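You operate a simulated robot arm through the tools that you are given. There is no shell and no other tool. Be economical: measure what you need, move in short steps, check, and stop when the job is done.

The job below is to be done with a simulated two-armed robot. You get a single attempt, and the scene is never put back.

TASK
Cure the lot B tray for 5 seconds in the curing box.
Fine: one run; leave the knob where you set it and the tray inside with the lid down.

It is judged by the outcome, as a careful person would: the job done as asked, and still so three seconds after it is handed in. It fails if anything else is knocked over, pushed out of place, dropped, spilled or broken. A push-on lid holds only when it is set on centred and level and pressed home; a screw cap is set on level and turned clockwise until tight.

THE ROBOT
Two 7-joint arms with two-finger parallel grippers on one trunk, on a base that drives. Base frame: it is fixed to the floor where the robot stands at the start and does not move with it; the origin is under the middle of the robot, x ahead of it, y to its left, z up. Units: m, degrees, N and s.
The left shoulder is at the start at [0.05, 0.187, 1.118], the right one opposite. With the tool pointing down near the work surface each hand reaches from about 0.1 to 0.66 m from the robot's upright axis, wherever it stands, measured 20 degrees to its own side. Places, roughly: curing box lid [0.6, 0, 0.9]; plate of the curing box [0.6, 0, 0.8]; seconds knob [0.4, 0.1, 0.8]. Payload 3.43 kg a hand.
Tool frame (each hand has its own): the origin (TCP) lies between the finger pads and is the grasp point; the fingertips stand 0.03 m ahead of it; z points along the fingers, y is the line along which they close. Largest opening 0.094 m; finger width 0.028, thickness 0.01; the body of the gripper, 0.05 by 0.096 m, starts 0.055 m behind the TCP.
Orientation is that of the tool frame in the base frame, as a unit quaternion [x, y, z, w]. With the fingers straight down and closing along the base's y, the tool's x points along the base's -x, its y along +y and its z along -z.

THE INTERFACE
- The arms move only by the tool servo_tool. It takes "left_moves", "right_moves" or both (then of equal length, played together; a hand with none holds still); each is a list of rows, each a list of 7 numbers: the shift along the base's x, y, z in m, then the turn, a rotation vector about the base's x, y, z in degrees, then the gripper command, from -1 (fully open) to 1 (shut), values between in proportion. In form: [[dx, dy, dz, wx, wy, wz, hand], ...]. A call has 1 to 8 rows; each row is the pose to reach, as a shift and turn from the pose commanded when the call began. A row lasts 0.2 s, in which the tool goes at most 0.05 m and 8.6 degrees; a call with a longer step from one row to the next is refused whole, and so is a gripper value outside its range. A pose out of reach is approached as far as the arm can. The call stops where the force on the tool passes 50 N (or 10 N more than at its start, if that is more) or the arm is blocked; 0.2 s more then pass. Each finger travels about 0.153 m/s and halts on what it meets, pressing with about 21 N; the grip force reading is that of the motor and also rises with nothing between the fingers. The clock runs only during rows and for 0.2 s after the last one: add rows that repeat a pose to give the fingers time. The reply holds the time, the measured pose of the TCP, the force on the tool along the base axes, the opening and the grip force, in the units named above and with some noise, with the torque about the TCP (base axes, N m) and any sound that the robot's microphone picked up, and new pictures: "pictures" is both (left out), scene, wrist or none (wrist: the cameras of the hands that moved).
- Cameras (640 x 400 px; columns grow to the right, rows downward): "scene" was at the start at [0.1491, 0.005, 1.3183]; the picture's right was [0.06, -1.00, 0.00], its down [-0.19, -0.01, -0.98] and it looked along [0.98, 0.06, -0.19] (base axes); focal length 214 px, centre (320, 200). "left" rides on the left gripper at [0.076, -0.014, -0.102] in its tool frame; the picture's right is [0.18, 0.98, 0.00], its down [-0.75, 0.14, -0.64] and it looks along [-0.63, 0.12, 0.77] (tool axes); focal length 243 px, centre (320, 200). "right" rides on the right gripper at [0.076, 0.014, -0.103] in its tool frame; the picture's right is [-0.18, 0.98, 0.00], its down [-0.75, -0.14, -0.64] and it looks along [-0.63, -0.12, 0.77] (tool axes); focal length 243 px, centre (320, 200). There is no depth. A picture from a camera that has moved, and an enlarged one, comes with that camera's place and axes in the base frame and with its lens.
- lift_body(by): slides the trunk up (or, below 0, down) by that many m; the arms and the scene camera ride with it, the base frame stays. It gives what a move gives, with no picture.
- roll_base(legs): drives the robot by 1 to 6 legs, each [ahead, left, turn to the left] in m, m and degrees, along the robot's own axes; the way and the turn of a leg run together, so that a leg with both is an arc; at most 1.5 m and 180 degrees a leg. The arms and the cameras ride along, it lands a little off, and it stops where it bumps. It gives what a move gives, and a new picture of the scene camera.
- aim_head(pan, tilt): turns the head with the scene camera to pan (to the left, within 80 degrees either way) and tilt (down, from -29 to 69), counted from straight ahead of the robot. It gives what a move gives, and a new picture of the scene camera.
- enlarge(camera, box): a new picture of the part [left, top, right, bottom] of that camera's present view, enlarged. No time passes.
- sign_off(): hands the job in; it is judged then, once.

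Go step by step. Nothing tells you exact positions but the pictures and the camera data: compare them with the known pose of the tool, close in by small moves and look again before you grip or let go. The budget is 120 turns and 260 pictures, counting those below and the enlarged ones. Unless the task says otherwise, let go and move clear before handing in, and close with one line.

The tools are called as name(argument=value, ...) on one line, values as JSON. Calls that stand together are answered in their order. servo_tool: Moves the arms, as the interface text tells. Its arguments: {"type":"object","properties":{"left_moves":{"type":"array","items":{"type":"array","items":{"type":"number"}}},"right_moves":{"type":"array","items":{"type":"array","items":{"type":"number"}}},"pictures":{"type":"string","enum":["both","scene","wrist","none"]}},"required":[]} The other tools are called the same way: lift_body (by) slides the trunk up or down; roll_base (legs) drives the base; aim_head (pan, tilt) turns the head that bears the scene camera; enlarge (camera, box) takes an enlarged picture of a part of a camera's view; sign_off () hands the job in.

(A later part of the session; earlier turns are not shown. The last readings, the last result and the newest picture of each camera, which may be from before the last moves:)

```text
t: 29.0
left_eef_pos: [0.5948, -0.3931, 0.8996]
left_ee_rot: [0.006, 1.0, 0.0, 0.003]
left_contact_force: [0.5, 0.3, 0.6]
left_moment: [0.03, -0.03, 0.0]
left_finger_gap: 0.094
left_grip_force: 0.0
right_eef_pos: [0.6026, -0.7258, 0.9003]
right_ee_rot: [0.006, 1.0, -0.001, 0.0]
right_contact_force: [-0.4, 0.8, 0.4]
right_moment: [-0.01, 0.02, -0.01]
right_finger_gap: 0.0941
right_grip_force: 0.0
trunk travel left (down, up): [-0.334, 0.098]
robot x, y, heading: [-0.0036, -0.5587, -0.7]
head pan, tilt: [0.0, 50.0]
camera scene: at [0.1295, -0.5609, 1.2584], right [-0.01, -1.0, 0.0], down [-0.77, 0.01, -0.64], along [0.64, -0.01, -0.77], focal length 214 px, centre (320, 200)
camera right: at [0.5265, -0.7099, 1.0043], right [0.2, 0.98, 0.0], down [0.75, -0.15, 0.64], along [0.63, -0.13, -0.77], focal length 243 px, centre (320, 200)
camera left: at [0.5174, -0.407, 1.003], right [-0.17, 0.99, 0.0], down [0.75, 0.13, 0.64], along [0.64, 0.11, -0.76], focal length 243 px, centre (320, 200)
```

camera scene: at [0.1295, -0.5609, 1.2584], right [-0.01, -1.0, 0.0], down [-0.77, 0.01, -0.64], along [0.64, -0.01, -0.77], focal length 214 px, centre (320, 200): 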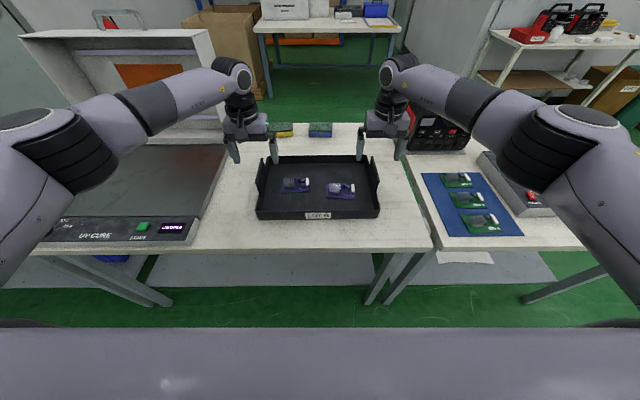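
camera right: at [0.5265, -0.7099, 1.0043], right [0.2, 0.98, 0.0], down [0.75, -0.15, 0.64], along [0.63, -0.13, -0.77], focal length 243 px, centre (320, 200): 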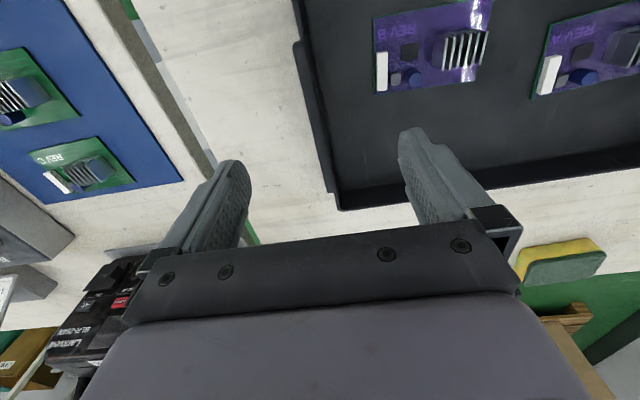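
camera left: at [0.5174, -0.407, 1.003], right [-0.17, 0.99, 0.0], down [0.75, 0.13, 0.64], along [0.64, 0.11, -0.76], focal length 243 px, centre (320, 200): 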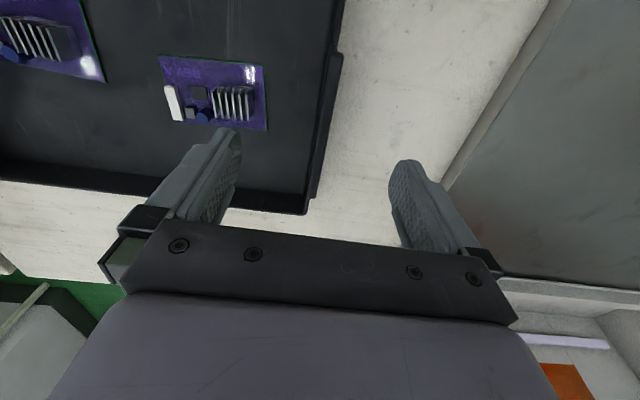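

Aligned. I narrow the fingers so they stay clear of the boards, then descend astride the plates.

servo_tool(right_moves=[[0, -0.002, 0, 0, 0, 0, -0.1], [0, -0.002, -0.01, 0, 0, 0, -0.1], [0, -0.002, -0.03, 0, 0, 0, -0.1], [0, -0.002, -0.05, 0, 0, 0, -0.1], [0, -0.002, -0.063, 0, 0, 0, -0.1]], left_moves=[[0.003, 0.003, 0, 0, 0, 0, -0.1], [0.003, 0.003, -0.01, 0, 0, 0, -0.1], [0.003, 0.003, -0.03, 0, 0, 0, -0.1], [0.003, 0.003, -0.05, 0, 0, 0, -0.1], [0.003, 0.003, -0.063, 0, 0, 0, -0.1]], pictures="both")

```text
t: 30.2
left_eef_pos: [0.5977, -0.3883, 0.8363]
left_ee_rot: [0.006, 1.0, -0.001, 0.003]
left_contact_force: [0.5, 0.4, -0.2]
left_moment: [-0.02, 0.01, -0.03]
left_finger_gap: 0.0516
left_grip_force: 0.1
right_eef_pos: [0.6037, -0.7293, 0.8381]
right_ee_rot: [0.006, 1.0, -0.002, -0.001]
right_contact_force: [0.0, -1.2, 0.4]
right_moment: [-0.04, 0.06, -0.04]
right_finger_gap: 0.0515
right_grip_force: 0.1
trunk travel left (down, up): [-0.334, 0.098]
robot x, y, heading: [-0.0072, -0.5579, -0.6]
head pan, tilt: [0.0, 50.0]
camera scene: at [0.1297, -0.5609, 1.2584], right [-0.01, -1.0, 0.0], down [-0.77, 0.01, -0.64], along [0.64, -0.01, -0.77], focal length 214 px, centre (320, 200)
camera right: at [0.5268, -0.7145, 0.9422], right [0.2, 0.98, 0.0], down [0.75, -0.15, 0.64], along [0.63, -0.13, -0.77], focal length 243 px, centre (320, 200)
camera left: at [0.5206, -0.4035, 0.9391], right [-0.17, 0.98, 0.0], down [0.75, 0.13, 0.64], along [0.63, 0.11, -0.76], focal length 243 px, centre (320, 200)
```

scene: 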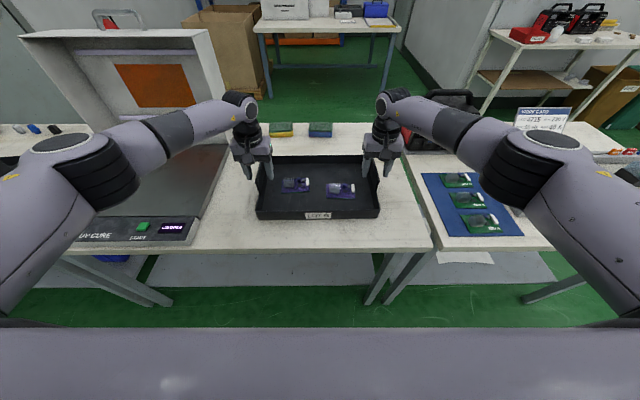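
right: 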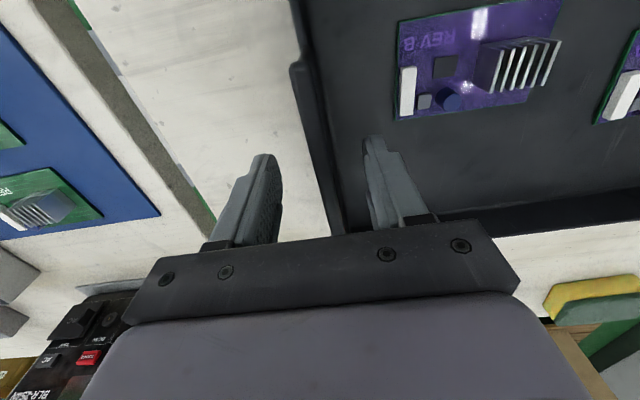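
left: 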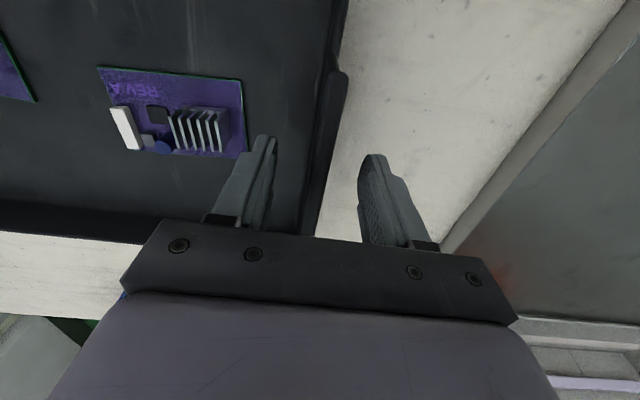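

Both plates lie between the fingers. I close both grippers together.

servo_tool(right_moves=[[0, 0, 0, 0, 0, 0, 0.4], [0, 0, 0, 0, 0, 0, 0.8], [0, 0, 0, 0, 0, 0, 1], [0, 0, 0, 0, 0, 0, 1]], left_moves=[[0, 0, 0, 0, 0, 0, 0.4], [0, 0, 0, 0, 0, 0, 0.8], [0, 0, 0, 0, 0, 0, 1], [0, 0, 0, 0, 0, 0, 1]], pictures="wrist")

```text
t: 31.2
left_eef_pos: [0.5971, -0.3927, 0.8369]
left_ee_rot: [0.008, 1.0, -0.003, 0.002]
left_contact_force: [3.4, -19.7, -0.6]
left_moment: [0.11, 0.07, 0.48]
left_finger_gap: 0.0136
left_grip_force: 20.7
right_eef_pos: [0.6015, -0.7253, 0.8388]
right_ee_rot: [0.004, 1.0, 0.001, -0.001]
right_contact_force: [-3.1, 20.3, -0.3]
right_moment: [-0.06, -0.14, 0.46]
right_finger_gap: 0.0135
right_grip_force: 21.6
trunk travel left (down, up): [-0.334, 0.098]
robot x, y, heading: [-0.0025, -0.5549, -0.9]
head pan, tilt: [0.0, 50.0]
camera right: at [0.5262, -0.7118, 0.9425], right [0.19, 0.98, 0.0], down [0.75, -0.15, 0.64], along [0.63, -0.12, -0.77], focal length 243 px, centre (320, 200)
camera left: at [0.5204, -0.4057, 0.9396], right [-0.17, 0.99, -0.01], down [0.75, 0.13, 0.64], along [0.64, 0.1, -0.76], focal length 243 px, centre (320, 200)
```

right: 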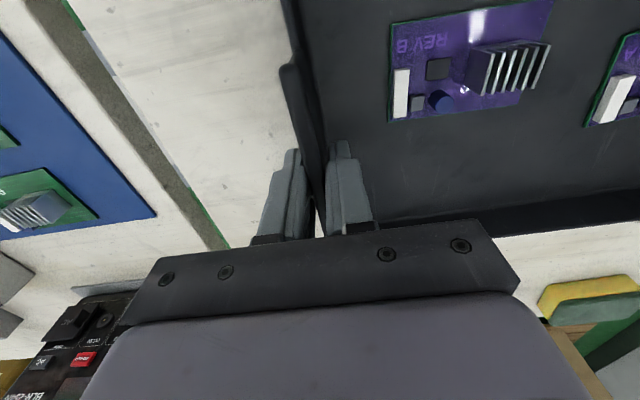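
left: 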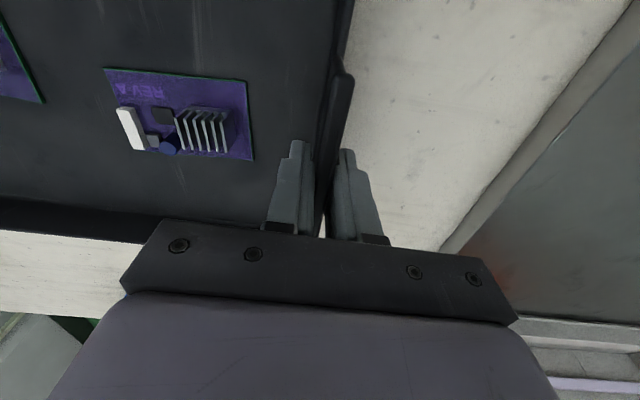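

Gripped, 13.5 mm plates. I relieve the sideways load and lift a little, together.

servo_tool(right_moves=[[0, 0.006, 0, 0, 0, 0, 1], [0, 0.006, 0.01, 0, 0, 0, 1], [0, 0.006, 0.02, 0, 0, 0, 1], [0, 0.006, 0.03, 0, 0, 0, 1]], left_moves=[[0, -0.006, 0, 0, 0, 0, 1], [0, -0.006, 0.01, 0, 0, 0, 1], [0, -0.006, 0.02, 0, 0, 0, 1], [0, -0.006, 0.03, 0, 0, 0, 1]], pictures="both")

```text
t: 32.2
left_eef_pos: [0.5987, -0.3932, 0.8652]
left_ee_rot: [0.004, 1.0, 0.002, 0.002]
left_contact_force: [2.9, 3.8, -2.4]
left_moment: [-0.07, -0.05, 0.4]
left_finger_gap: 0.0134
left_grip_force: 21.2
right_eef_pos: [0.6029, -0.7279, 0.8696]
right_ee_rot: [0.008, 1.0, -0.003, -0.002]
right_contact_force: [-2.8, -4.5, -2.4]
right_moment: [0.0, 0.05, 0.51]
right_finger_gap: 0.0136
right_grip_force: 21.1
trunk travel left (down, up): [-0.334, 0.098]
robot x, y, heading: [-0.0021, -0.5568, -0.9]
head pan, tilt: [0.0, 50.0]
camera scene: at [0.1299, -0.5609, 1.2583], right [-0.01, -1.0, 0.0], down [-0.77, 0.01, -0.64], along [0.64, -0.01, -0.77], focal length 214 px, centre (320, 200)
camera right: at [0.5263, -0.711, 0.9742], right [0.2, 0.98, -0.01], down [0.75, -0.15, 0.64], along [0.63, -0.13, -0.77], focal length 243 px, centre (320, 200)
camera left: at [0.5214, -0.4082, 0.9684], right [-0.18, 0.98, 0.0], down [0.75, 0.13, 0.64], along [0.63, 0.12, -0.76], focal length 243 px, centre (320, 200)
```

scene: 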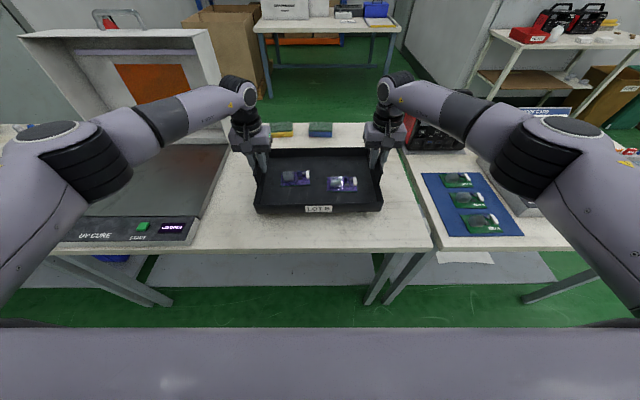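
right: 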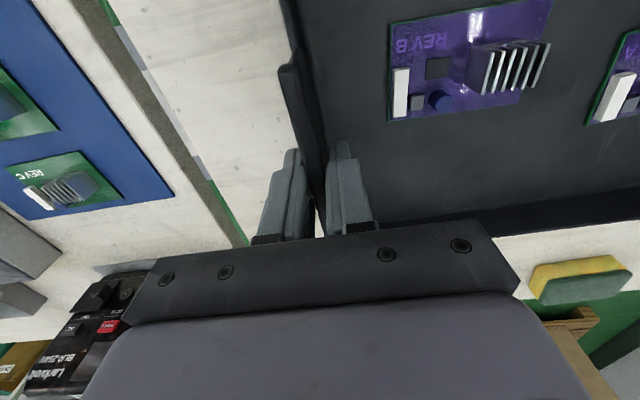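
left: 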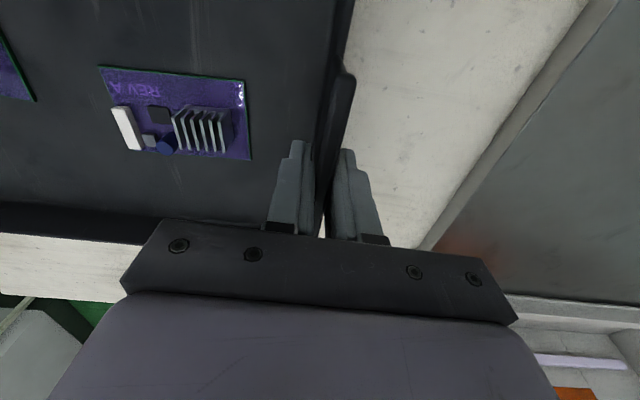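

The tray is off the bench, level and light. I raise it, draw it back a little, and drive left to the box.

servo_tool(right_moves=[[0, 0, 0.02, 0, 0, 0, 1], [-0.01, 0, 0.04, 0, 0, 0, 1], [-0.02, 0, 0.06, 0, 0, 0, 1], [-0.03, 0, 0.08, 0, 0, 0, 1], [-0.04, 0, 0.095, 0, 0, 0, 1]], left_moves=[[0, 0, 0.02, 0, 0, 0, 1], [-0.01, 0, 0.04, 0, 0, 0, 1], [-0.02, 0, 0.06, 0, 0, 0, 1], [-0.03, 0, 0.08, 0, 0, 0, 1], [-0.04, 0, 0.095, 0, 0, 0, 1]], pictures="none")

roll_base(legs=[[0, 0.28, 0.4], [0, 0.275, 0.4]])

```text
t: 33.4
left_eef_pos: [0.5582, -0.393, 0.9619]
left_ee_rot: [0.004, 1.0, 0.001, 0.001]
left_contact_force: [3.4, 10.9, -3.0]
left_moment: [-0.03, -0.07, 0.5]
left_finger_gap: 0.0135
left_grip_force: 21.0
right_eef_pos: [0.5625, -0.7269, 0.9641]
right_ee_rot: [0.008, 1.0, -0.003, -0.001]
right_contact_force: [-3.3, -10.8, -2.4]
right_moment: [0.05, 0.01, 0.48]
right_finger_gap: 0.0133
right_grip_force: 21.4
trunk travel left (down, up): [-0.334, 0.098]
robot x, y, heading: [-0.002, -0.5586, -0.7]
head pan, tilt: [0.0, 50.0]
```

```text
t: 39.1
left_eef_pos: [0.5626, 0.1638, 0.9606]
left_ee_rot: [0.0, 1.0, 0.001, 0.002]
left_contact_force: [2.5, 20.5, -2.3]
left_moment: [-0.11, 0.03, 0.48]
left_finger_gap: 0.0132
left_grip_force: 21.1
right_eef_pos: [0.5722, -0.1702, 0.9643]
right_ee_rot: [0.002, 1.0, -0.002, -0.001]
right_contact_force: [-2.5, -20.1, -1.6]
right_moment: [0.01, -0.07, 0.49]
right_finger_gap: 0.0137
right_grip_force: 20.3
trunk travel left (down, up): [-0.334, 0.098]
robot x, y, heading: [0.0019, -0.0072, -0.1]
head pan, tilt: [0.0, 50.0]
camera scene: at [0.1362, -0.0088, 1.2583], right [0.0, -1.0, 0.0], down [-0.77, 0.0, -0.64], along [0.64, 0.0, -0.77], focal length 214 px, centre (320, 200)
```

scene: 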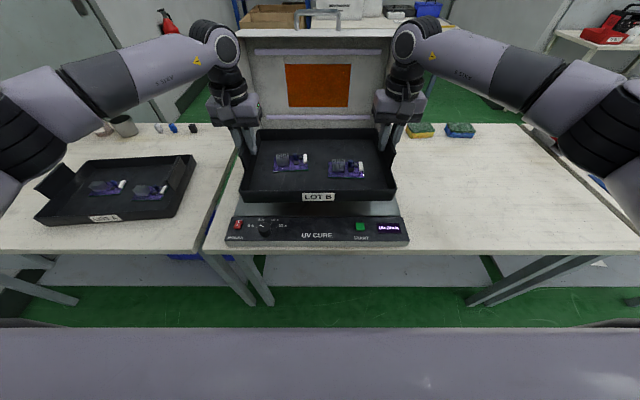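

The tray hovers over the plate area. I square it up, go forward part way, and look with the cameras to measure the clearances.

servo_tool(right_moves=[[0, -0.003, 0, 0, 0, -0.4, 1], [0.018, -0.004, 0, 0, 0, -0.8, 1], [0.028, -0.004, -0.02, 0, 0, -0.8, 1], [0.038, -0.004, -0.04, 0, 0, -0.8, 1]], left_moves=[[0.003, 0.004, 0, 0, 0, -0.4, 1], [0.023, 0.006, 0, 0, 0, -0.8, 1], [0.033, 0.006, -0.02, 0, 0, -0.8, 1], [0.043, 0.006, -0.04, 0, 0, -0.8, 1]], pictures="both")

enlarge(camera="scene", box=[210, 90, 430, 250])

```text
t: 40.1
left_eef_pos: [0.6074, 0.1647, 0.9195]
left_ee_rot: [0.01, 1.0, -0.004, 0.001]
left_contact_force: [0.9, -29.2, -2.5]
left_moment: [0.14, -0.07, 0.38]
left_finger_gap: 0.0133
left_grip_force: 21.1
right_eef_pos: [0.6053, -0.1696, 0.9233]
right_ee_rot: [0.004, 1.0, 0.001, -0.002]
right_contact_force: [-1.6, 28.8, -2.9]
right_moment: [-0.12, 0.01, -0.04]
right_finger_gap: 0.0132
right_grip_force: 21.1
trunk travel left (down, up): [-0.334, 0.098]
robot x, y, heading: [0.0033, -0.0109, 0.2]
head pan, tilt: [0.0, 50.0]
camera scene: at [0.1366, -0.0089, 1.2583], right [0.0, -1.0, 0.0], down [-0.77, 0.0, -0.64], along [0.64, 0.0, -0.77], focal length 214 px, centre (320, 200)
camera right: at [0.5301, -0.1548, 1.0273], right [0.19, 0.98, 0.0], down [0.76, -0.15, 0.64], along [0.63, -0.12, -0.77], focal length 243 px, centre (320, 200)
camera left: at [0.5294, 0.1518, 1.0224], right [-0.16, 0.99, -0.01], down [0.76, 0.13, 0.64], along [0.63, 0.1, -0.77], focal length 243 px, centre (320, 200)
```

scene: 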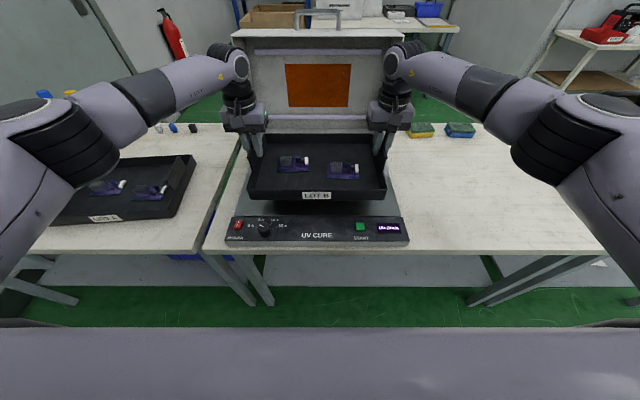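
right: 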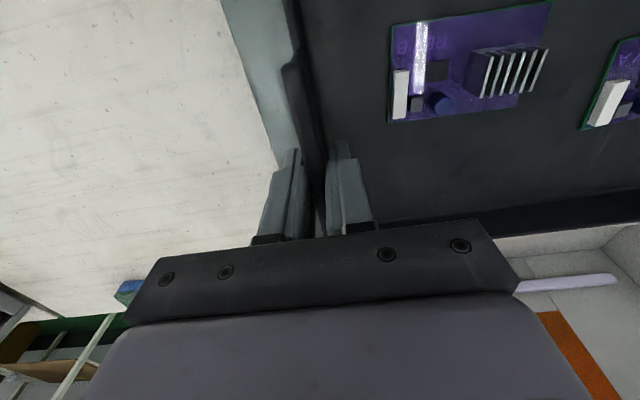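
left: 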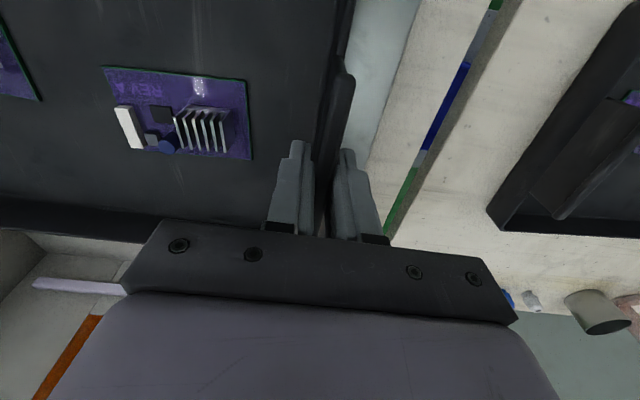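

```text
2.50 times, centred on (320, 170) of scene
camera zoom: at [0.1366, -0.0089, 1.2583], right [0.0, -1.0, 0.0], down [-0.77, 0.0, -0.64], along [0.64, 0.0, -0.77], focal length 536 px, centre (320, 275)
```

zoom: 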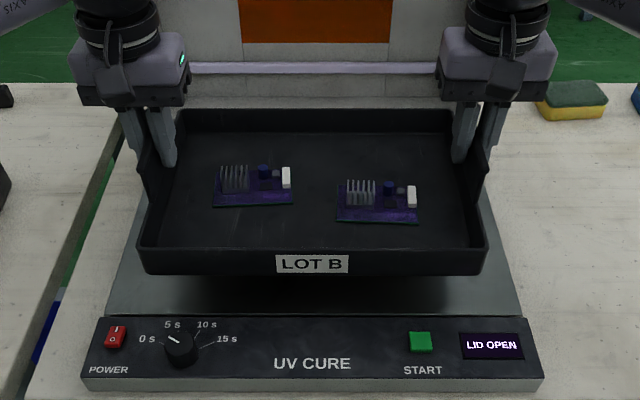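

The tray is square over the plate, with the lid behind it clear. I move it in to its final position (plate centre about x 0.63) and lower most of the way.

servo_tool(right_moves=[[0.01, 0.002, 0, 0, 0, 0, 1], [0.021, 0.003, 0, 0, 0, 0, 1], [0.03, 0.003, 0, 0, 0, 0, 1], [0.03, 0.003, -0.02, 0, 0, 0, 1], [0.03, 0.003, -0.035, 0, 0, 0, 1], [0.03, 0.003, -0.045, 0, 0, 0, 1]], left_moves=[[0.01, -0.003, 0, 0, 0, 0, 1], [0.02, -0.004, 0, 0, 0, 0, 1], [0.028, -0.004, 0, 0, 0, 0, 1], [0.028, -0.004, -0.02, 0, 0, 0, 1], [0.028, -0.004, -0.035, 0, 0, 0, 1], [0.028, -0.004, -0.045, 0, 0, 0, 1]], pictures="scene")

enlarge(camera="scene", box=[210, 90, 430, 250])

```text
t: 41.5
left_eef_pos: [0.6315, 0.1617, 0.8745]
left_ee_rot: [0.007, 1.0, -0.001, 0.001]
left_contact_force: [-0.3, -19.8, 0.7]
left_moment: [-0.11, 0.23, 0.11]
left_finger_gap: 0.0137
left_grip_force: 20.9
right_eef_pos: [0.63, -0.1704, 0.8952]
right_ee_rot: [0.007, 1.0, -0.001, -0.002]
right_contact_force: [0.0, 20.0, -5.8]
right_moment: [-0.24, -0.23, -0.07]
right_finger_gap: 0.0139
right_grip_force: 20.6
right hand out of reach, approached as far as the arm can: row 3, 4, 5, 6
trunk travel left (down, up): [-0.334, 0.098]
robot x, y, heading: [0.0018, -0.0086, -0.3]
head pan, tilt: [0.0, 50.0]
camera scene: at [0.1362, -0.009, 1.2583], right [0.0, -1.0, 0.0], down [-0.77, 0.0, -0.64], along [0.64, 0.0, -0.77], focal length 214 px, centre (320, 200)
```

scene: 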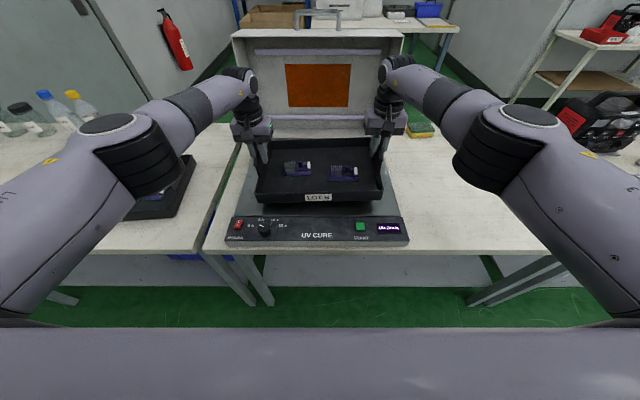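

```text
2.50 times, centred on (320, 170) of scene
camera zoom: at [0.1362, -0.009, 1.2583], right [0.0, -1.0, 0.0], down [-0.77, 0.0, -0.64], along [0.64, 0.0, -0.77], focal length 536 px, centre (320, 275)
```

zoom: 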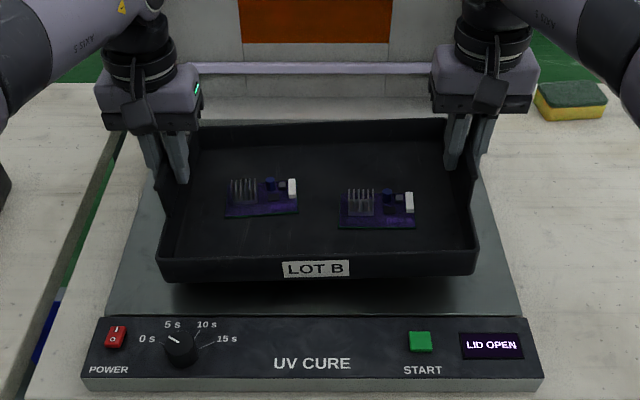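

The right arm hit its reach limit, so the tray is slightly tilted. I bring it back level a bit nearer, then use the trunk to lower it.

servo_tool(right_moves=[[-0.005, 0, 0.01, 0, 0, 0, 1], [-0.012, 0, 0.021, 0, 0, 0, 1]], left_moves=[[-0.005, 0, 0.01, 0, 0, 0, 1], [-0.012, 0, 0.021, 0, 0, 0, 1]], pictures="none")

```text
t: 42.1
left_eef_pos: [0.6206, 0.1618, 0.8975]
left_ee_rot: [0.007, 1.0, 0.0, 0.002]
left_contact_force: [-1.9, -17.7, -0.2]
left_moment: [-0.07, -0.32, -0.12]
left_finger_gap: 0.0138
left_grip_force: 21.0
right_eef_pos: [0.6169, -0.1717, 0.9166]
right_ee_rot: [0.006, 1.0, -0.002, -0.002]
right_contact_force: [0.2, 17.4, -4.4]
right_moment: [-0.19, 0.26, -0.13]
right_finger_gap: 0.0137
right_grip_force: 21.3
trunk travel left (down, up): [-0.334, 0.098]
robot x, y, heading: [0.0023, -0.0084, 0.0]
head pan, tilt: [0.0, 50.0]
```

servo_tool(left_moves=[[0, -0.002, 0.01, 0, 0, 0, 1], [0, -0.003, 0.019, 0, 0, 0, 1]], pictures="none")

roll_base(legs=[[0.03, 0, 0]])

```text
t: 42.7
left_eef_pos: [0.6216, 0.1618, 0.9167]
left_ee_rot: [0.007, 1.0, 0.001, 0.002]
left_contact_force: [-0.9, -15.7, -3.7]
left_moment: [0.2, 0.01, -0.17]
left_finger_gap: 0.0137
left_grip_force: 21.0
right_eef_pos: [0.6198, -0.1733, 0.9165]
right_ee_rot: [0.007, 1.0, -0.003, -0.001]
right_contact_force: [1.5, 15.8, -1.7]
right_moment: [0.09, -0.03, -0.03]
right_finger_gap: 0.0134
right_grip_force: 21.1
trunk travel left (down, up): [-0.334, 0.098]
robot x, y, heading: [0.0056, -0.009, -0.3]
head pan, tilt: [0.0, 50.0]
```

```text
t: 43.5
left_eef_pos: [0.6516, 0.1619, 0.9156]
left_ee_rot: [0.008, 1.0, 0.0, 0.001]
left_contact_force: [-1.3, -15.3, -2.6]
left_moment: [0.15, 0.35, -0.12]
left_finger_gap: 0.0135
left_grip_force: 21.0
right_eef_pos: [0.6491, -0.1727, 0.9155]
right_ee_rot: [0.01, 1.0, -0.002, -0.002]
right_contact_force: [0.5, 14.9, -2.2]
right_moment: [0.06, -0.4, -0.08]
right_finger_gap: 0.0131
right_grip_force: 21.2
trunk travel left (down, up): [-0.334, 0.098]
robot x, y, heading: [0.0329, -0.0073, -0.4]
head pan, tilt: [0.0, 50.0]
camera scene: at [0.1671, -0.0091, 1.2582], right [0.0, -1.0, 0.0], down [-0.77, 0.0, -0.64], along [0.64, 0.0, -0.77], focal length 214 px, centre (320, 200)
```

scene: 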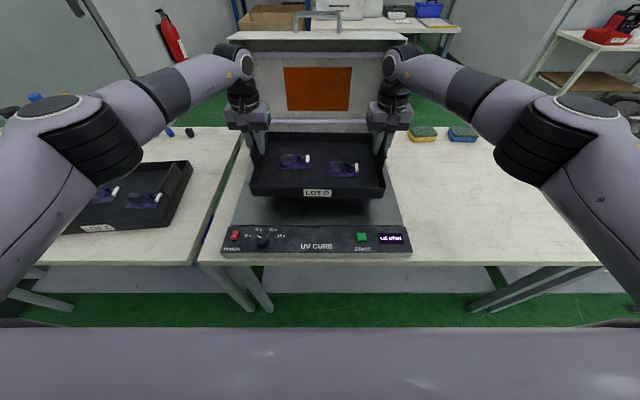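

The base moved forward fine. I pull the tray back 15 mm to x ≈ 0.635 and lower it level.

servo_tool(right_moves=[[-0.008, 0.001, -0.01, 0, 0, 0, 1], [-0.014, 0.002, -0.025, 0, 0, 0, 1], [-0.014, 0.002, -0.04, 0, 0, 0, 1]], left_moves=[[-0.008, -0.001, -0.01, 0, 0, 0, 1], [-0.015, -0.002, -0.025, 0, 0, 0, 1], [-0.015, -0.002, -0.04, 0, 0, 0, 1]], pictures="scene")

enlarge(camera="scene", box=[210, 90, 430, 250])

```text
t: 44.3
left_eef_pos: [0.6348, 0.1608, 0.8755]
left_ee_rot: [0.007, 1.0, 0.002, 0.002]
left_contact_force: [0.9, 10.3, -3.0]
left_moment: [0.01, -0.05, -0.01]
left_finger_gap: 0.0133
left_grip_force: 21.1
right_eef_pos: [0.6335, -0.1736, 0.8753]
right_ee_rot: [0.011, 1.0, -0.004, -0.001]
right_contact_force: [-0.6, -11.1, -1.9]
right_moment: [0.11, 0.03, 0.28]
right_finger_gap: 0.0134
right_grip_force: 21.0
trunk travel left (down, up): [-0.334, 0.098]
robot x, y, heading: [0.0299, -0.0111, -0.4]
head pan, tilt: [0.0, 50.0]
camera scene: at [0.1665, -0.0091, 1.2583], right [0.0, -1.0, 0.0], down [-0.77, 0.0, -0.64], along [0.64, 0.0, -0.77], focal length 214 px, centre (320, 200)
```

scene: 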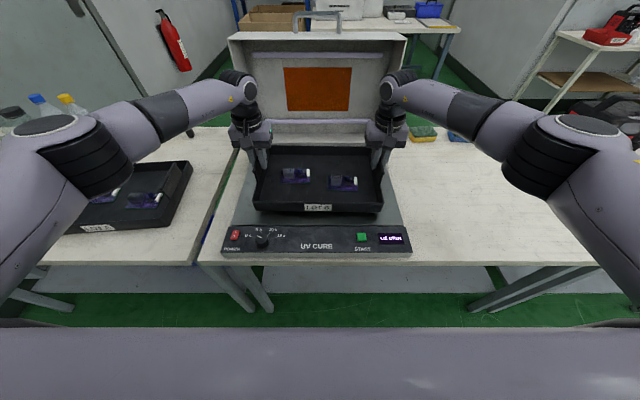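

```text
2.50 times, centred on (320, 170) of scene
camera zoom: at [0.1665, -0.0091, 1.2583], right [0.0, -1.0, 0.0], down [-0.77, 0.0, -0.64], along [0.64, 0.0, -0.77], focal length 536 px, centre (320, 275)
```

zoom: 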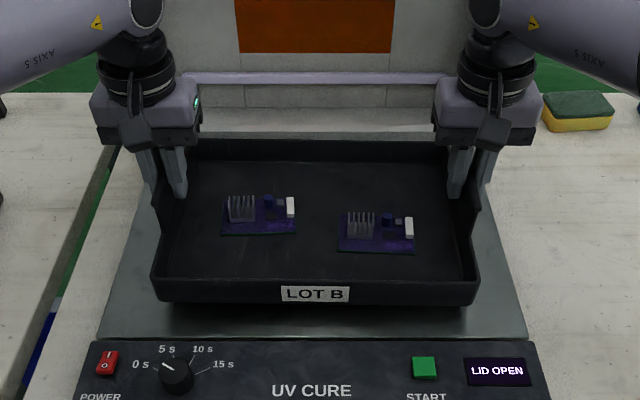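

Good placement, within a few mm of centre. I lower in small steps until the tray rests on the plate.

servo_tool(right_moves=[[0.001, 0.003, -0.004, 0, 0, 0, 1], [0.001, 0.004, -0.008, 0, 0, 0, 1], [0.001, 0.004, -0.012, 0, 0, 0, 1], [0.001, 0.004, -0.016, 0, 0, 0, 1]], left_moves=[[0, 0.003, -0.004, 0, 0, 0, 1], [0, 0.005, -0.008, 0, 0, 0, 1], [0, 0.005, -0.012, 0, 0, 0, 1], [0, 0.005, -0.016, 0, 0, 0, 1]], pictures="none")

```text
t: 45.3
left_eef_pos: [0.6354, 0.1662, 0.8615]
left_ee_rot: [0.006, 1.0, 0.002, 0.001]
left_contact_force: [0.6, 18.7, -3.3]
left_moment: [-0.08, 0.0, -0.03]
left_finger_gap: 0.0135
left_grip_force: 21.2
right_eef_pos: [0.6349, -0.1685, 0.8619]
right_ee_rot: [0.01, 1.0, -0.003, -0.001]
right_contact_force: [-1.0, -18.3, -0.4]
right_moment: [0.1, 0.33, 0.21]
right_finger_gap: 0.0133
right_grip_force: 20.9
trunk travel left (down, up): [-0.334, 0.098]
robot x, y, heading: [0.0344, -0.0048, -0.0]
head pan, tilt: [0.0, 50.0]
```

servo_tool(right_moves=[[0, -0.002, -0.003, 0, 0, 0, 1], [0, -0.002, -0.006, 0, 0, 0, 1], [0, -0.002, -0.009, 0, 0, 0, 1]], left_moves=[[0, 0.002, -0.003, 0, 0, 0, 1], [0, 0.002, -0.006, 0, 0, 0, 1], [0, 0.002, -0.009, 0, 0, 0, 1]], pictures="none")

```text
t: 46.1
left_eef_pos: [0.6353, 0.1666, 0.8587]
left_ee_rot: [0.007, 1.0, -0.001, 0.006]
left_contact_force: [-3.1, 14.2, 21.1]
left_moment: [-0.01, 0.23, 0.13]
left_finger_gap: 0.0135
left_grip_force: 21.2
right_eef_pos: [0.6344, -0.1671, 0.8572]
right_ee_rot: [0.007, 1.0, 0.0, 0.004]
right_contact_force: [8.2, -8.4, 21.4]
right_moment: [0.03, 0.08, 0.2]
right_finger_gap: 0.0135
right_grip_force: 21.2
trunk travel left (down, up): [-0.334, 0.098]
robot x, y, heading: [0.0351, -0.008, 0.0]
head pan, tilt: [0.0, 50.0]
```

Contact on both sides: the tray is on the plate. I ease off, open modestly, and lift the hands straight up.

servo_tool(right_moves=[[0, 0, 0.004, 0, 0, 0, 1], [0, 0, 0.004, 0, 0, 0, 0.3], [0, 0, 0.004, 0, 0, 0, -0.1], [0, 0, 0.004, 0, 0, 0, -0.1], [0, 0, 0.03, 0, 0, 0, -0.1], [0, 0, 0.07, 0, 0, 0, -0.1], [0, 0, 0.11, 0, 0, 0, -0.1]], left_moves=[[0, 0, 0.004, 0, 0, 0, 1], [0, 0, 0.004, 0, 0, 0, 0.3], [0, 0, 0.004, 0, 0, 0, -0.1], [0, 0, 0.004, 0, 0, 0, -0.1], [0, 0, 0.03, 0, 0, 0, -0.1], [0, 0, 0.07, 0, 0, 0, -0.1], [0, 0, 0.11, 0, 0, 0, -0.1]], pictures="both")

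```text
t: 47.7
left_eef_pos: [0.6364, 0.1672, 0.9603]
left_ee_rot: [0.008, 1.0, 0.0, 0.003]
left_contact_force: [0.4, 0.2, -0.3]
left_moment: [0.0, 0.01, 0.01]
left_finger_gap: 0.0516
left_grip_force: 0.0
right_eef_pos: [0.6371, -0.1696, 0.9598]
right_ee_rot: [0.008, 1.0, -0.001, -0.001]
right_contact_force: [-0.5, -1.3, 0.0]
right_moment: [0.04, 0.01, 0.03]
right_finger_gap: 0.0516
right_grip_force: 0.2
trunk travel left (down, up): [-0.334, 0.098]
robot x, y, heading: [0.033, -0.0088, -0.2]
head pan, tilt: [0.0, 50.0]
camera scene: at [0.1653, -0.009, 1.2584], right [0.0, -1.0, 0.0], down [-0.77, 0.0, -0.64], along [0.64, 0.0, -0.77], focal length 214 px, centre (320, 200)
camera right: at [0.5595, -0.1539, 1.0636], right [0.2, 0.98, 0.0], down [0.75, -0.15, 0.64], along [0.63, -0.13, -0.77], focal length 243 px, centre (320, 200)
camera left: at [0.5598, 0.153, 1.0639], right [-0.17, 0.99, 0.0], down [0.75, 0.13, 0.65], along [0.64, 0.11, -0.76], focal length 243 px, centre (320, 200)
```

scene: 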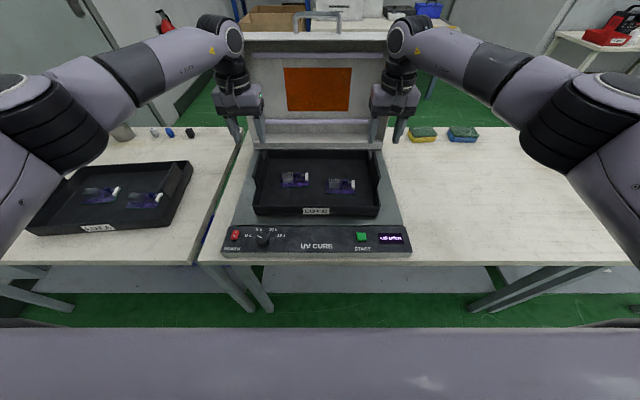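
right: 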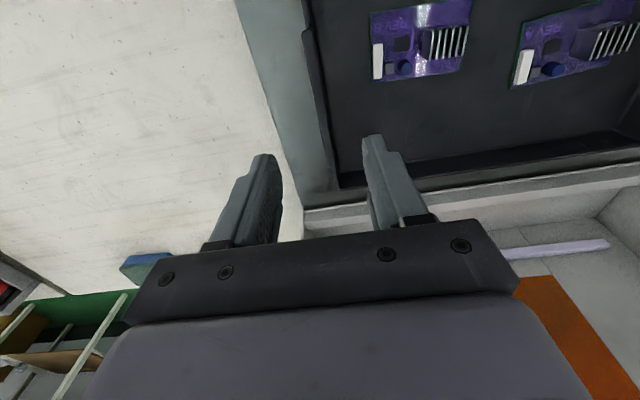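
left: 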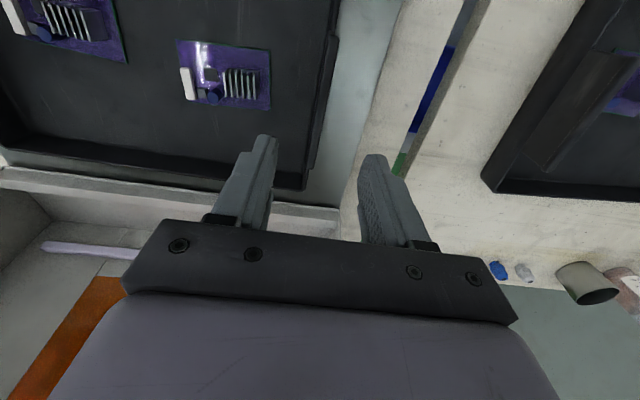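

enlarge(camera="scene", box=[210, 110, 430, 260])

enlarge(camera="right", box=[230, 0, 640, 256])

```text
2.67 times, centred on (320, 185) of scene
camera zoom: at [0.1653, -0.009, 1.2584], right [0.0, -1.0, 0.0], down [-0.77, 0.0, -0.64], along [0.64, 0.0, -0.77], focal length 572 px, centre (320, 240)
```

zoom: 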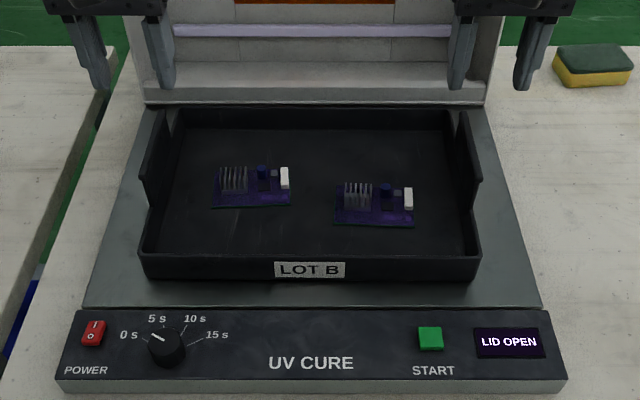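

```text
1.56 times, centred on (435, 128) of right
camera zoom: at [0.5595, -0.1539, 1.0636], right [0.2, 0.98, 0.0], down [0.75, -0.15, 0.64], along [0.63, -0.13, -0.77], focal length 379 px, centre (140, 312)
```

zoom: 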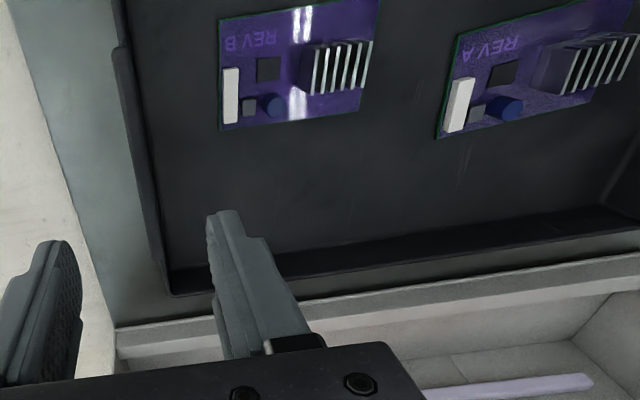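

The tray sits well inside the plate with margin all round. To close, I'll pinch the lid's right side wall rim and draw it forward; first I pitch the right hand forward and move the left hand away.

servo_tool(right_moves=[[-0.02, -0.01, 0.02, 0, -8, 0, -0.1], [-0.04, -0.02, 0.04, 0, -16, 0, -0.1], [-0.06, -0.03, 0.06, 0, -24, 0, -0.1], [-0.07, -0.04, 0.08, 0, -32, 0, -0.1], [-0.07, -0.045, 0.1, 0, -40, 0, -0.1], [-0.07, -0.045, 0.1, 0, -48, 0, -0.1], [-0.07, -0.045, 0.1, 0, -56, 0, -0.1], [-0.07, -0.045, 0.1, 0, -64, 0, -0.1]], left_moves=[[-0.03, 0.01, 0.02, 0, 0, 0, -0.1], [-0.06, 0.02, 0.04, 0, 0, 0, -0.1], [-0.09, 0.03, 0.06, 0, 0, 0, -0.1], [-0.12, 0.04, 0.08, 0, 0, 0, -0.1], [-0.15, 0.05, 0.1, 0, 0, 0, -0.1], [-0.18, 0.06, 0.12, 0, 0, 0, -0.1], [-0.2, 0.07, 0.14, 0, 0, 0, -0.1], [-0.22, 0.08, 0.14, 0, 0, 0, -0.1]], pictures="both")

```text
t: 49.5
left_eef_pos: [0.4166, 0.2451, 1.1006]
left_ee_rot: [0.007, 1.0, 0.0, 0.001]
left_contact_force: [0.0, 0.9, -0.5]
left_moment: [-0.02, 0.0, 0.02]
left_finger_gap: 0.0515
left_grip_force: 0.0
right_eef_pos: [0.5651, -0.2139, 1.0609]
right_ee_rot: [0.008, 0.848, 0.003, 0.53]
right_contact_force: [0.2, 0.0, 0.6]
right_moment: [0.02, -0.02, 0.0]
right_finger_gap: 0.0517
right_grip_force: 0.1
trunk travel left (down, up): [-0.334, 0.098]
robot x, y, heading: [0.0321, -0.0091, -0.3]
head pan, tilt: [0.0, 50.0]
camera scene: at [0.1656, -0.009, 1.2584], right [0.0, -1.0, 0.0], down [-0.77, 0.0, -0.64], along [0.64, 0.0, -0.77], focal length 214 px, centre (320, 200)
camera right: at [0.4388, -0.1981, 1.0391], right [0.09, 0.98, 0.18], down [-0.25, -0.15, 0.96], along [0.96, -0.13, 0.23], focal length 243 px, centre (320, 200)
camera left: at [0.3399, 0.2315, 1.2037], right [-0.17, 0.99, 0.0], down [0.75, 0.13, 0.64], along [0.64, 0.11, -0.76], focal length 243 px, centre (320, 200)
```

scene: 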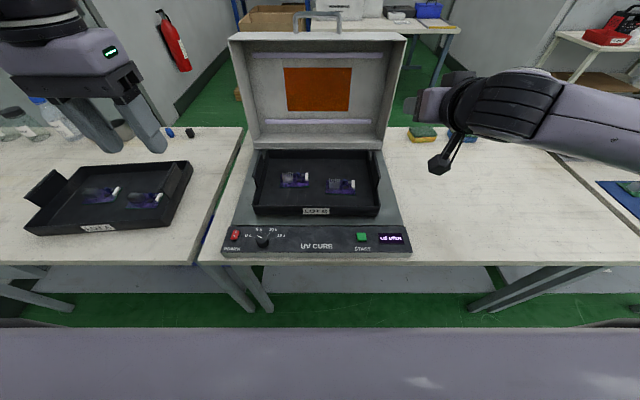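
right: 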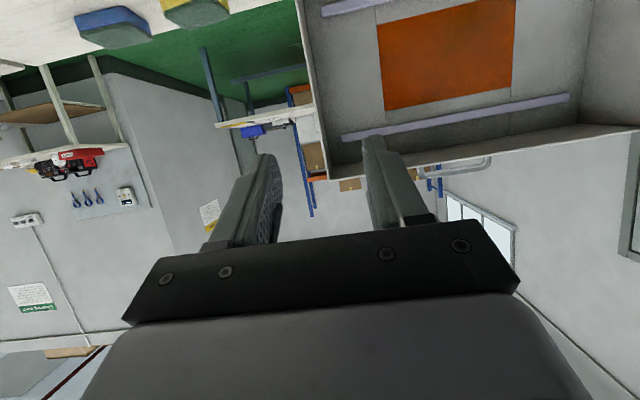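
left: 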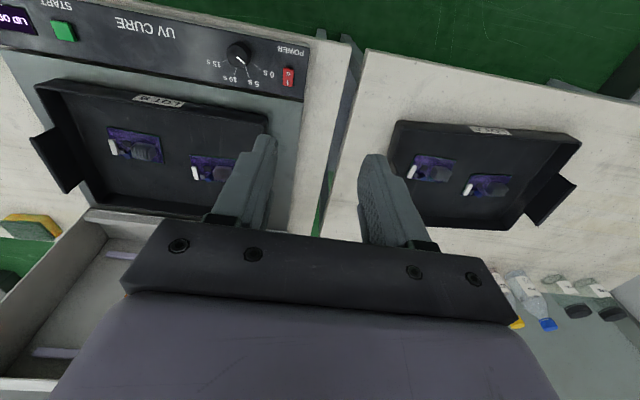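

The lid's right wall rim is at about (0.80, −0.222), z 0.85–1.09. I advance toward it and look again.

servo_tool(right_moves=[[0.04, -0.006, 0, 0, 0, 0, -0.1], [0.08, -0.008, -0.005, 0, 0, 0, -0.1], [0.12, -0.008, -0.01, 0, 0, 0, -0.1], [0.15, -0.008, -0.015, 0, 0, 0, -0.1]], pictures="both")

```text
t: 50.5
left_eef_pos: [0.4171, 0.2463, 1.101]
left_ee_rot: [0.008, 1.0, 0.0, 0.002]
left_contact_force: [-0.6, -0.2, 0.1]
left_moment: [0.0, 0.02, 0.0]
left_finger_gap: 0.0517
left_grip_force: 0.1
right_eef_pos: [0.7182, -0.2214, 1.0442]
right_ee_rot: [0.007, 0.849, 0.003, 0.529]
right_contact_force: [-0.7, -1.0, -0.8]
right_moment: [-0.01, 0.0, 0.01]
right_finger_gap: 0.0521
right_grip_force: 0.0
trunk travel left (down, up): [-0.334, 0.098]
robot x, y, heading: [0.0313, -0.0055, -0.2]
head pan, tilt: [0.0, 50.0]
camera scene: at [0.166, -0.009, 1.2583], right [0.0, -1.0, 0.0], down [-0.77, 0.0, -0.64], along [0.64, 0.0, -0.77], focal length 214 px, centre (320, 200)
camera right: at [0.5921, -0.2046, 1.0216], right [0.09, 0.98, 0.18], down [-0.25, -0.15, 0.96], along [0.96, -0.13, 0.23], focal length 243 px, centre (320, 200)
```

scene: 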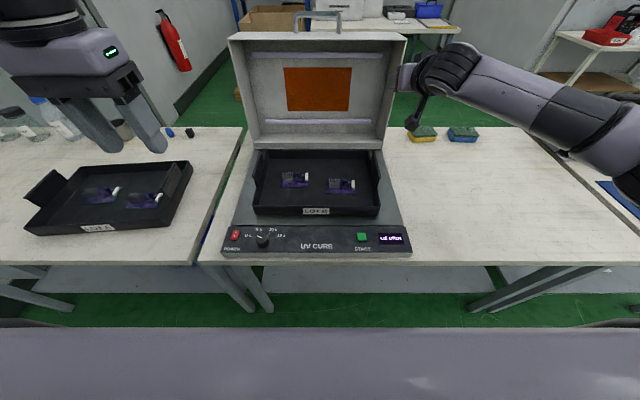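
right: 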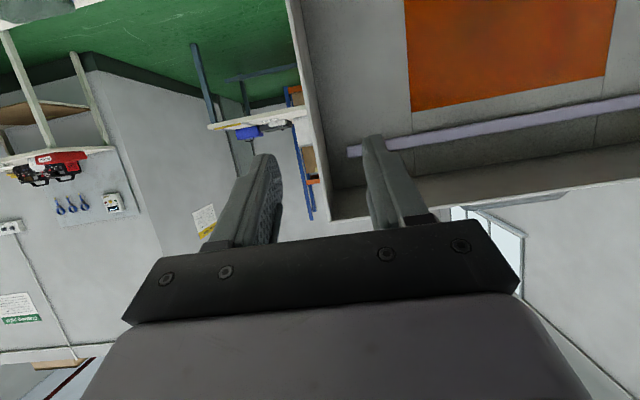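

The wall is between the fingers, and I go in a bit lower to stay clear of the lamp, then pinch the rim.

servo_tool(right_moves=[[0, -0.001, -0.045, 0, 0, 0, -0.1], [0.03, -0.001, -0.045, 0, 0, 0, -0.1], [0.055, -0.001, -0.045, 0, 0, 0, -0.1], [0.075, -0.001, -0.045, 0, 0, 0, -0.1]], pictures="both")

```text
t: 51.5
left_eef_pos: [0.4163, 0.2456, 1.1012]
left_ee_rot: [0.007, 1.0, -0.001, 0.001]
left_contact_force: [-0.3, -0.4, -0.8]
left_moment: [0.0, 0.01, -0.02]
left_finger_gap: 0.0514
left_grip_force: 0.0
right_eef_pos: [0.788, -0.2215, 1.0006]
right_ee_rot: [0.008, 0.848, 0.003, 0.529]
right_contact_force: [-0.5, -1.1, -0.5]
right_moment: [0.01, 0.01, 0.02]
right_finger_gap: 0.052
right_grip_force: 0.0
trunk travel left (down, up): [-0.334, 0.098]
robot x, y, heading: [0.0327, -0.0086, -0.2]
head pan, tilt: [0.0, 50.0]
camera scene: at [0.166, -0.0089, 1.2583], right [0.0, -1.0, 0.0], down [-0.77, 0.0, -0.64], along [0.64, 0.0, -0.77], focal length 214 px, centre (320, 200)
camera right: at [0.6627, -0.2059, 0.978], right [0.09, 0.98, 0.18], down [-0.25, -0.15, 0.96], along [0.96, -0.13, 0.23], focal length 243 px, centre (320, 200)
```

scene: 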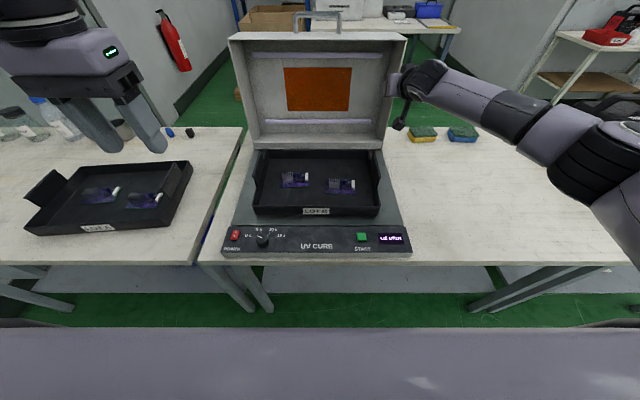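
right: 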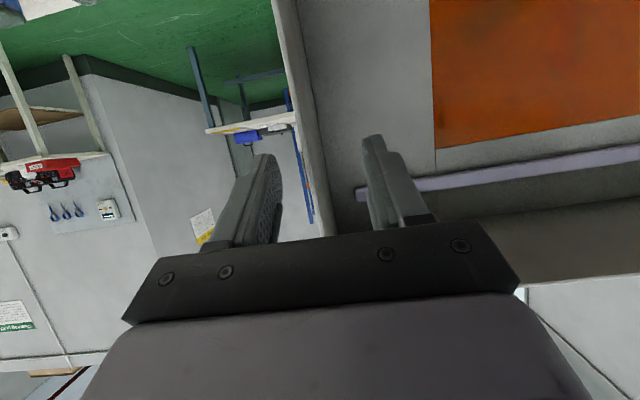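

servo_tool(right_moves=[[0.01, -0.001, 0, 0, 0, 0, 0.3], [0.01, -0.001, 0, 0, 0, 0, 0.7], [0.01, -0.001, 0, 0, 0, 0, 1], [0.01, -0.001, 0, 0, 0, 0, 1]], pictures="wrist")

```text
t: 52.5
left_eef_pos: [0.4178, 0.2429, 1.1008]
left_ee_rot: [0.008, 1.0, 0.0, 0.001]
left_contact_force: [0.1, 0.3, 0.6]
left_moment: [0.0, -0.01, 0.02]
left_finger_gap: 0.0519
left_grip_force: 0.0
right_eef_pos: [0.8, -0.2307, 1.0006]
right_ee_rot: [0.011, 0.848, -0.001, 0.53]
right_contact_force: [0.1, -18.0, 2.2]
right_moment: [-1.22, 0.06, -0.02]
right_finger_gap: 0.0038
right_grip_force: 38.1
trunk travel left (down, up): [-0.334, 0.098]
robot x, y, heading: [0.0347, -0.0072, -0.2]
head pan, tilt: [0.0, 50.0]
camera right: at [0.6735, -0.2135, 0.9778], right [0.1, 0.98, 0.18], down [-0.25, -0.15, 0.96], along [0.96, -0.14, 0.23], focal length 243 px, centre (320, 200)
```

right: 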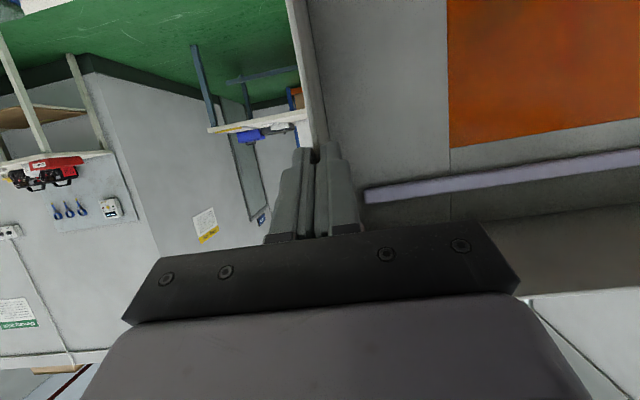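

The rim is pinched (about 4 mm sheet). I draw the lid forward along its arc.

servo_tool(right_moves=[[0, -0.008, 0, 0, 0, 0, 1], [-0.016, -0.009, 0.001, 0, -2, 0, 1], [-0.032, -0.009, 0.001, 0, -5, 0, 1], [-0.048, -0.009, 0.0, 0, -7, 0, 1], [-0.065, -0.009, -0.003, 0, -10, 0, 1]], pictures="scene")

```text
t: 53.7
left_eef_pos: [0.4199, 0.2444, 1.0998]
left_ee_rot: [0.007, 1.0, 0.0, -0.001]
left_contact_force: [-0.5, -0.2, 0.1]
left_moment: [0.0, 0.0, -0.01]
left_finger_gap: 0.0517
left_grip_force: 0.0
right_eef_pos: [0.7444, -0.2304, 0.995]
right_ee_rot: [0.006, 0.809, 0.004, 0.588]
right_contact_force: [11.6, 1.1, -14.4]
right_moment: [-1.09, -0.21, -0.14]
right_finger_gap: 0.004
right_grip_force: 38.1
right hand out of reach, approached as far as the arm can: row 5
trunk travel left (down, up): [-0.334, 0.098]
robot x, y, heading: [0.032, -0.0065, -0.3]
head pan, tilt: [0.0, 50.0]
camera scene: at [0.1686, -0.0093, 1.2578], right [0.0, -1.0, 0.0], down [-0.77, 0.0, -0.64], along [0.64, 0.0, -0.77], focal length 214 px, centre (320, 200)
```

scene: 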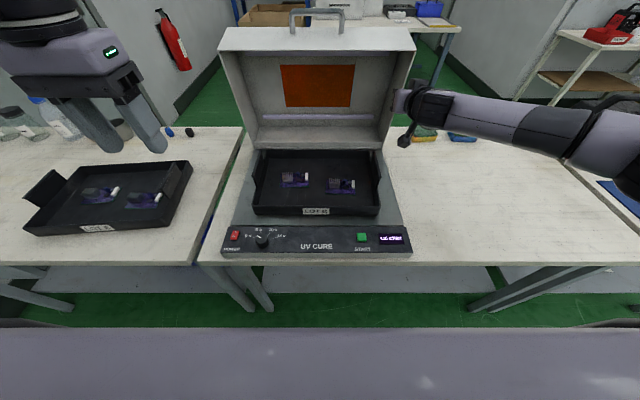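

It follows. I continue without further pitch.

servo_tool(right_moves=[[-0.018, 0, -0.004, 0, 2, 0, 1], [-0.036, 0, -0.01, 0, 4, 0, 1], [-0.054, 0, -0.018, 0, 5, 0, 1], [-0.073, 0, -0.03, 0, 5, 0, 1]], pictures="scene")

```text
t: 54.7
left_eef_pos: [0.4178, 0.2459, 1.1002]
left_ee_rot: [0.008, 1.0, 0.0, 0.002]
left_contact_force: [0.6, -0.9, -0.2]
left_moment: [-0.01, 0.01, -0.03]
left_finger_gap: 0.0517
left_grip_force: 0.0
right_eef_pos: [0.6805, -0.2309, 0.98]
right_ee_rot: [0.007, 0.823, 0.005, 0.568]
right_contact_force: [8.7, 7.0, 4.1]
right_moment: [-0.6, -1.22, -0.07]
right_finger_gap: 0.0033
right_grip_force: 38.2
right hand out of reach, approached as far as the arm can: row 4
trunk travel left (down, up): [-0.334, 0.098]
robot x, y, heading: [0.0312, -0.0051, -0.4]
head pan, tilt: [0.0, 50.0]
camera scene: at [0.1661, -0.0083, 1.2585], right [0.0, -1.0, 0.0], down [-0.77, 0.0, -0.64], along [0.64, 0.0, -0.77], focal length 214 px, centre (320, 200)
```

scene: 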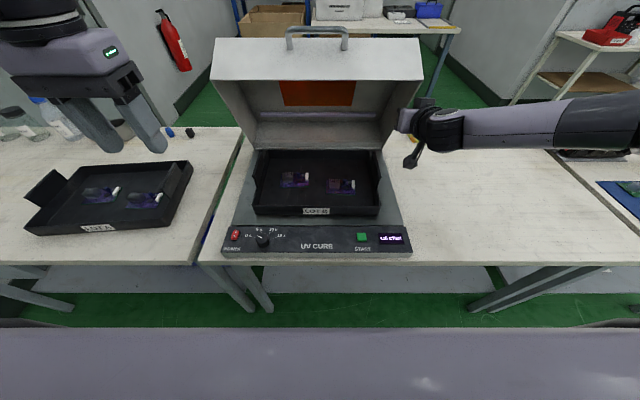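

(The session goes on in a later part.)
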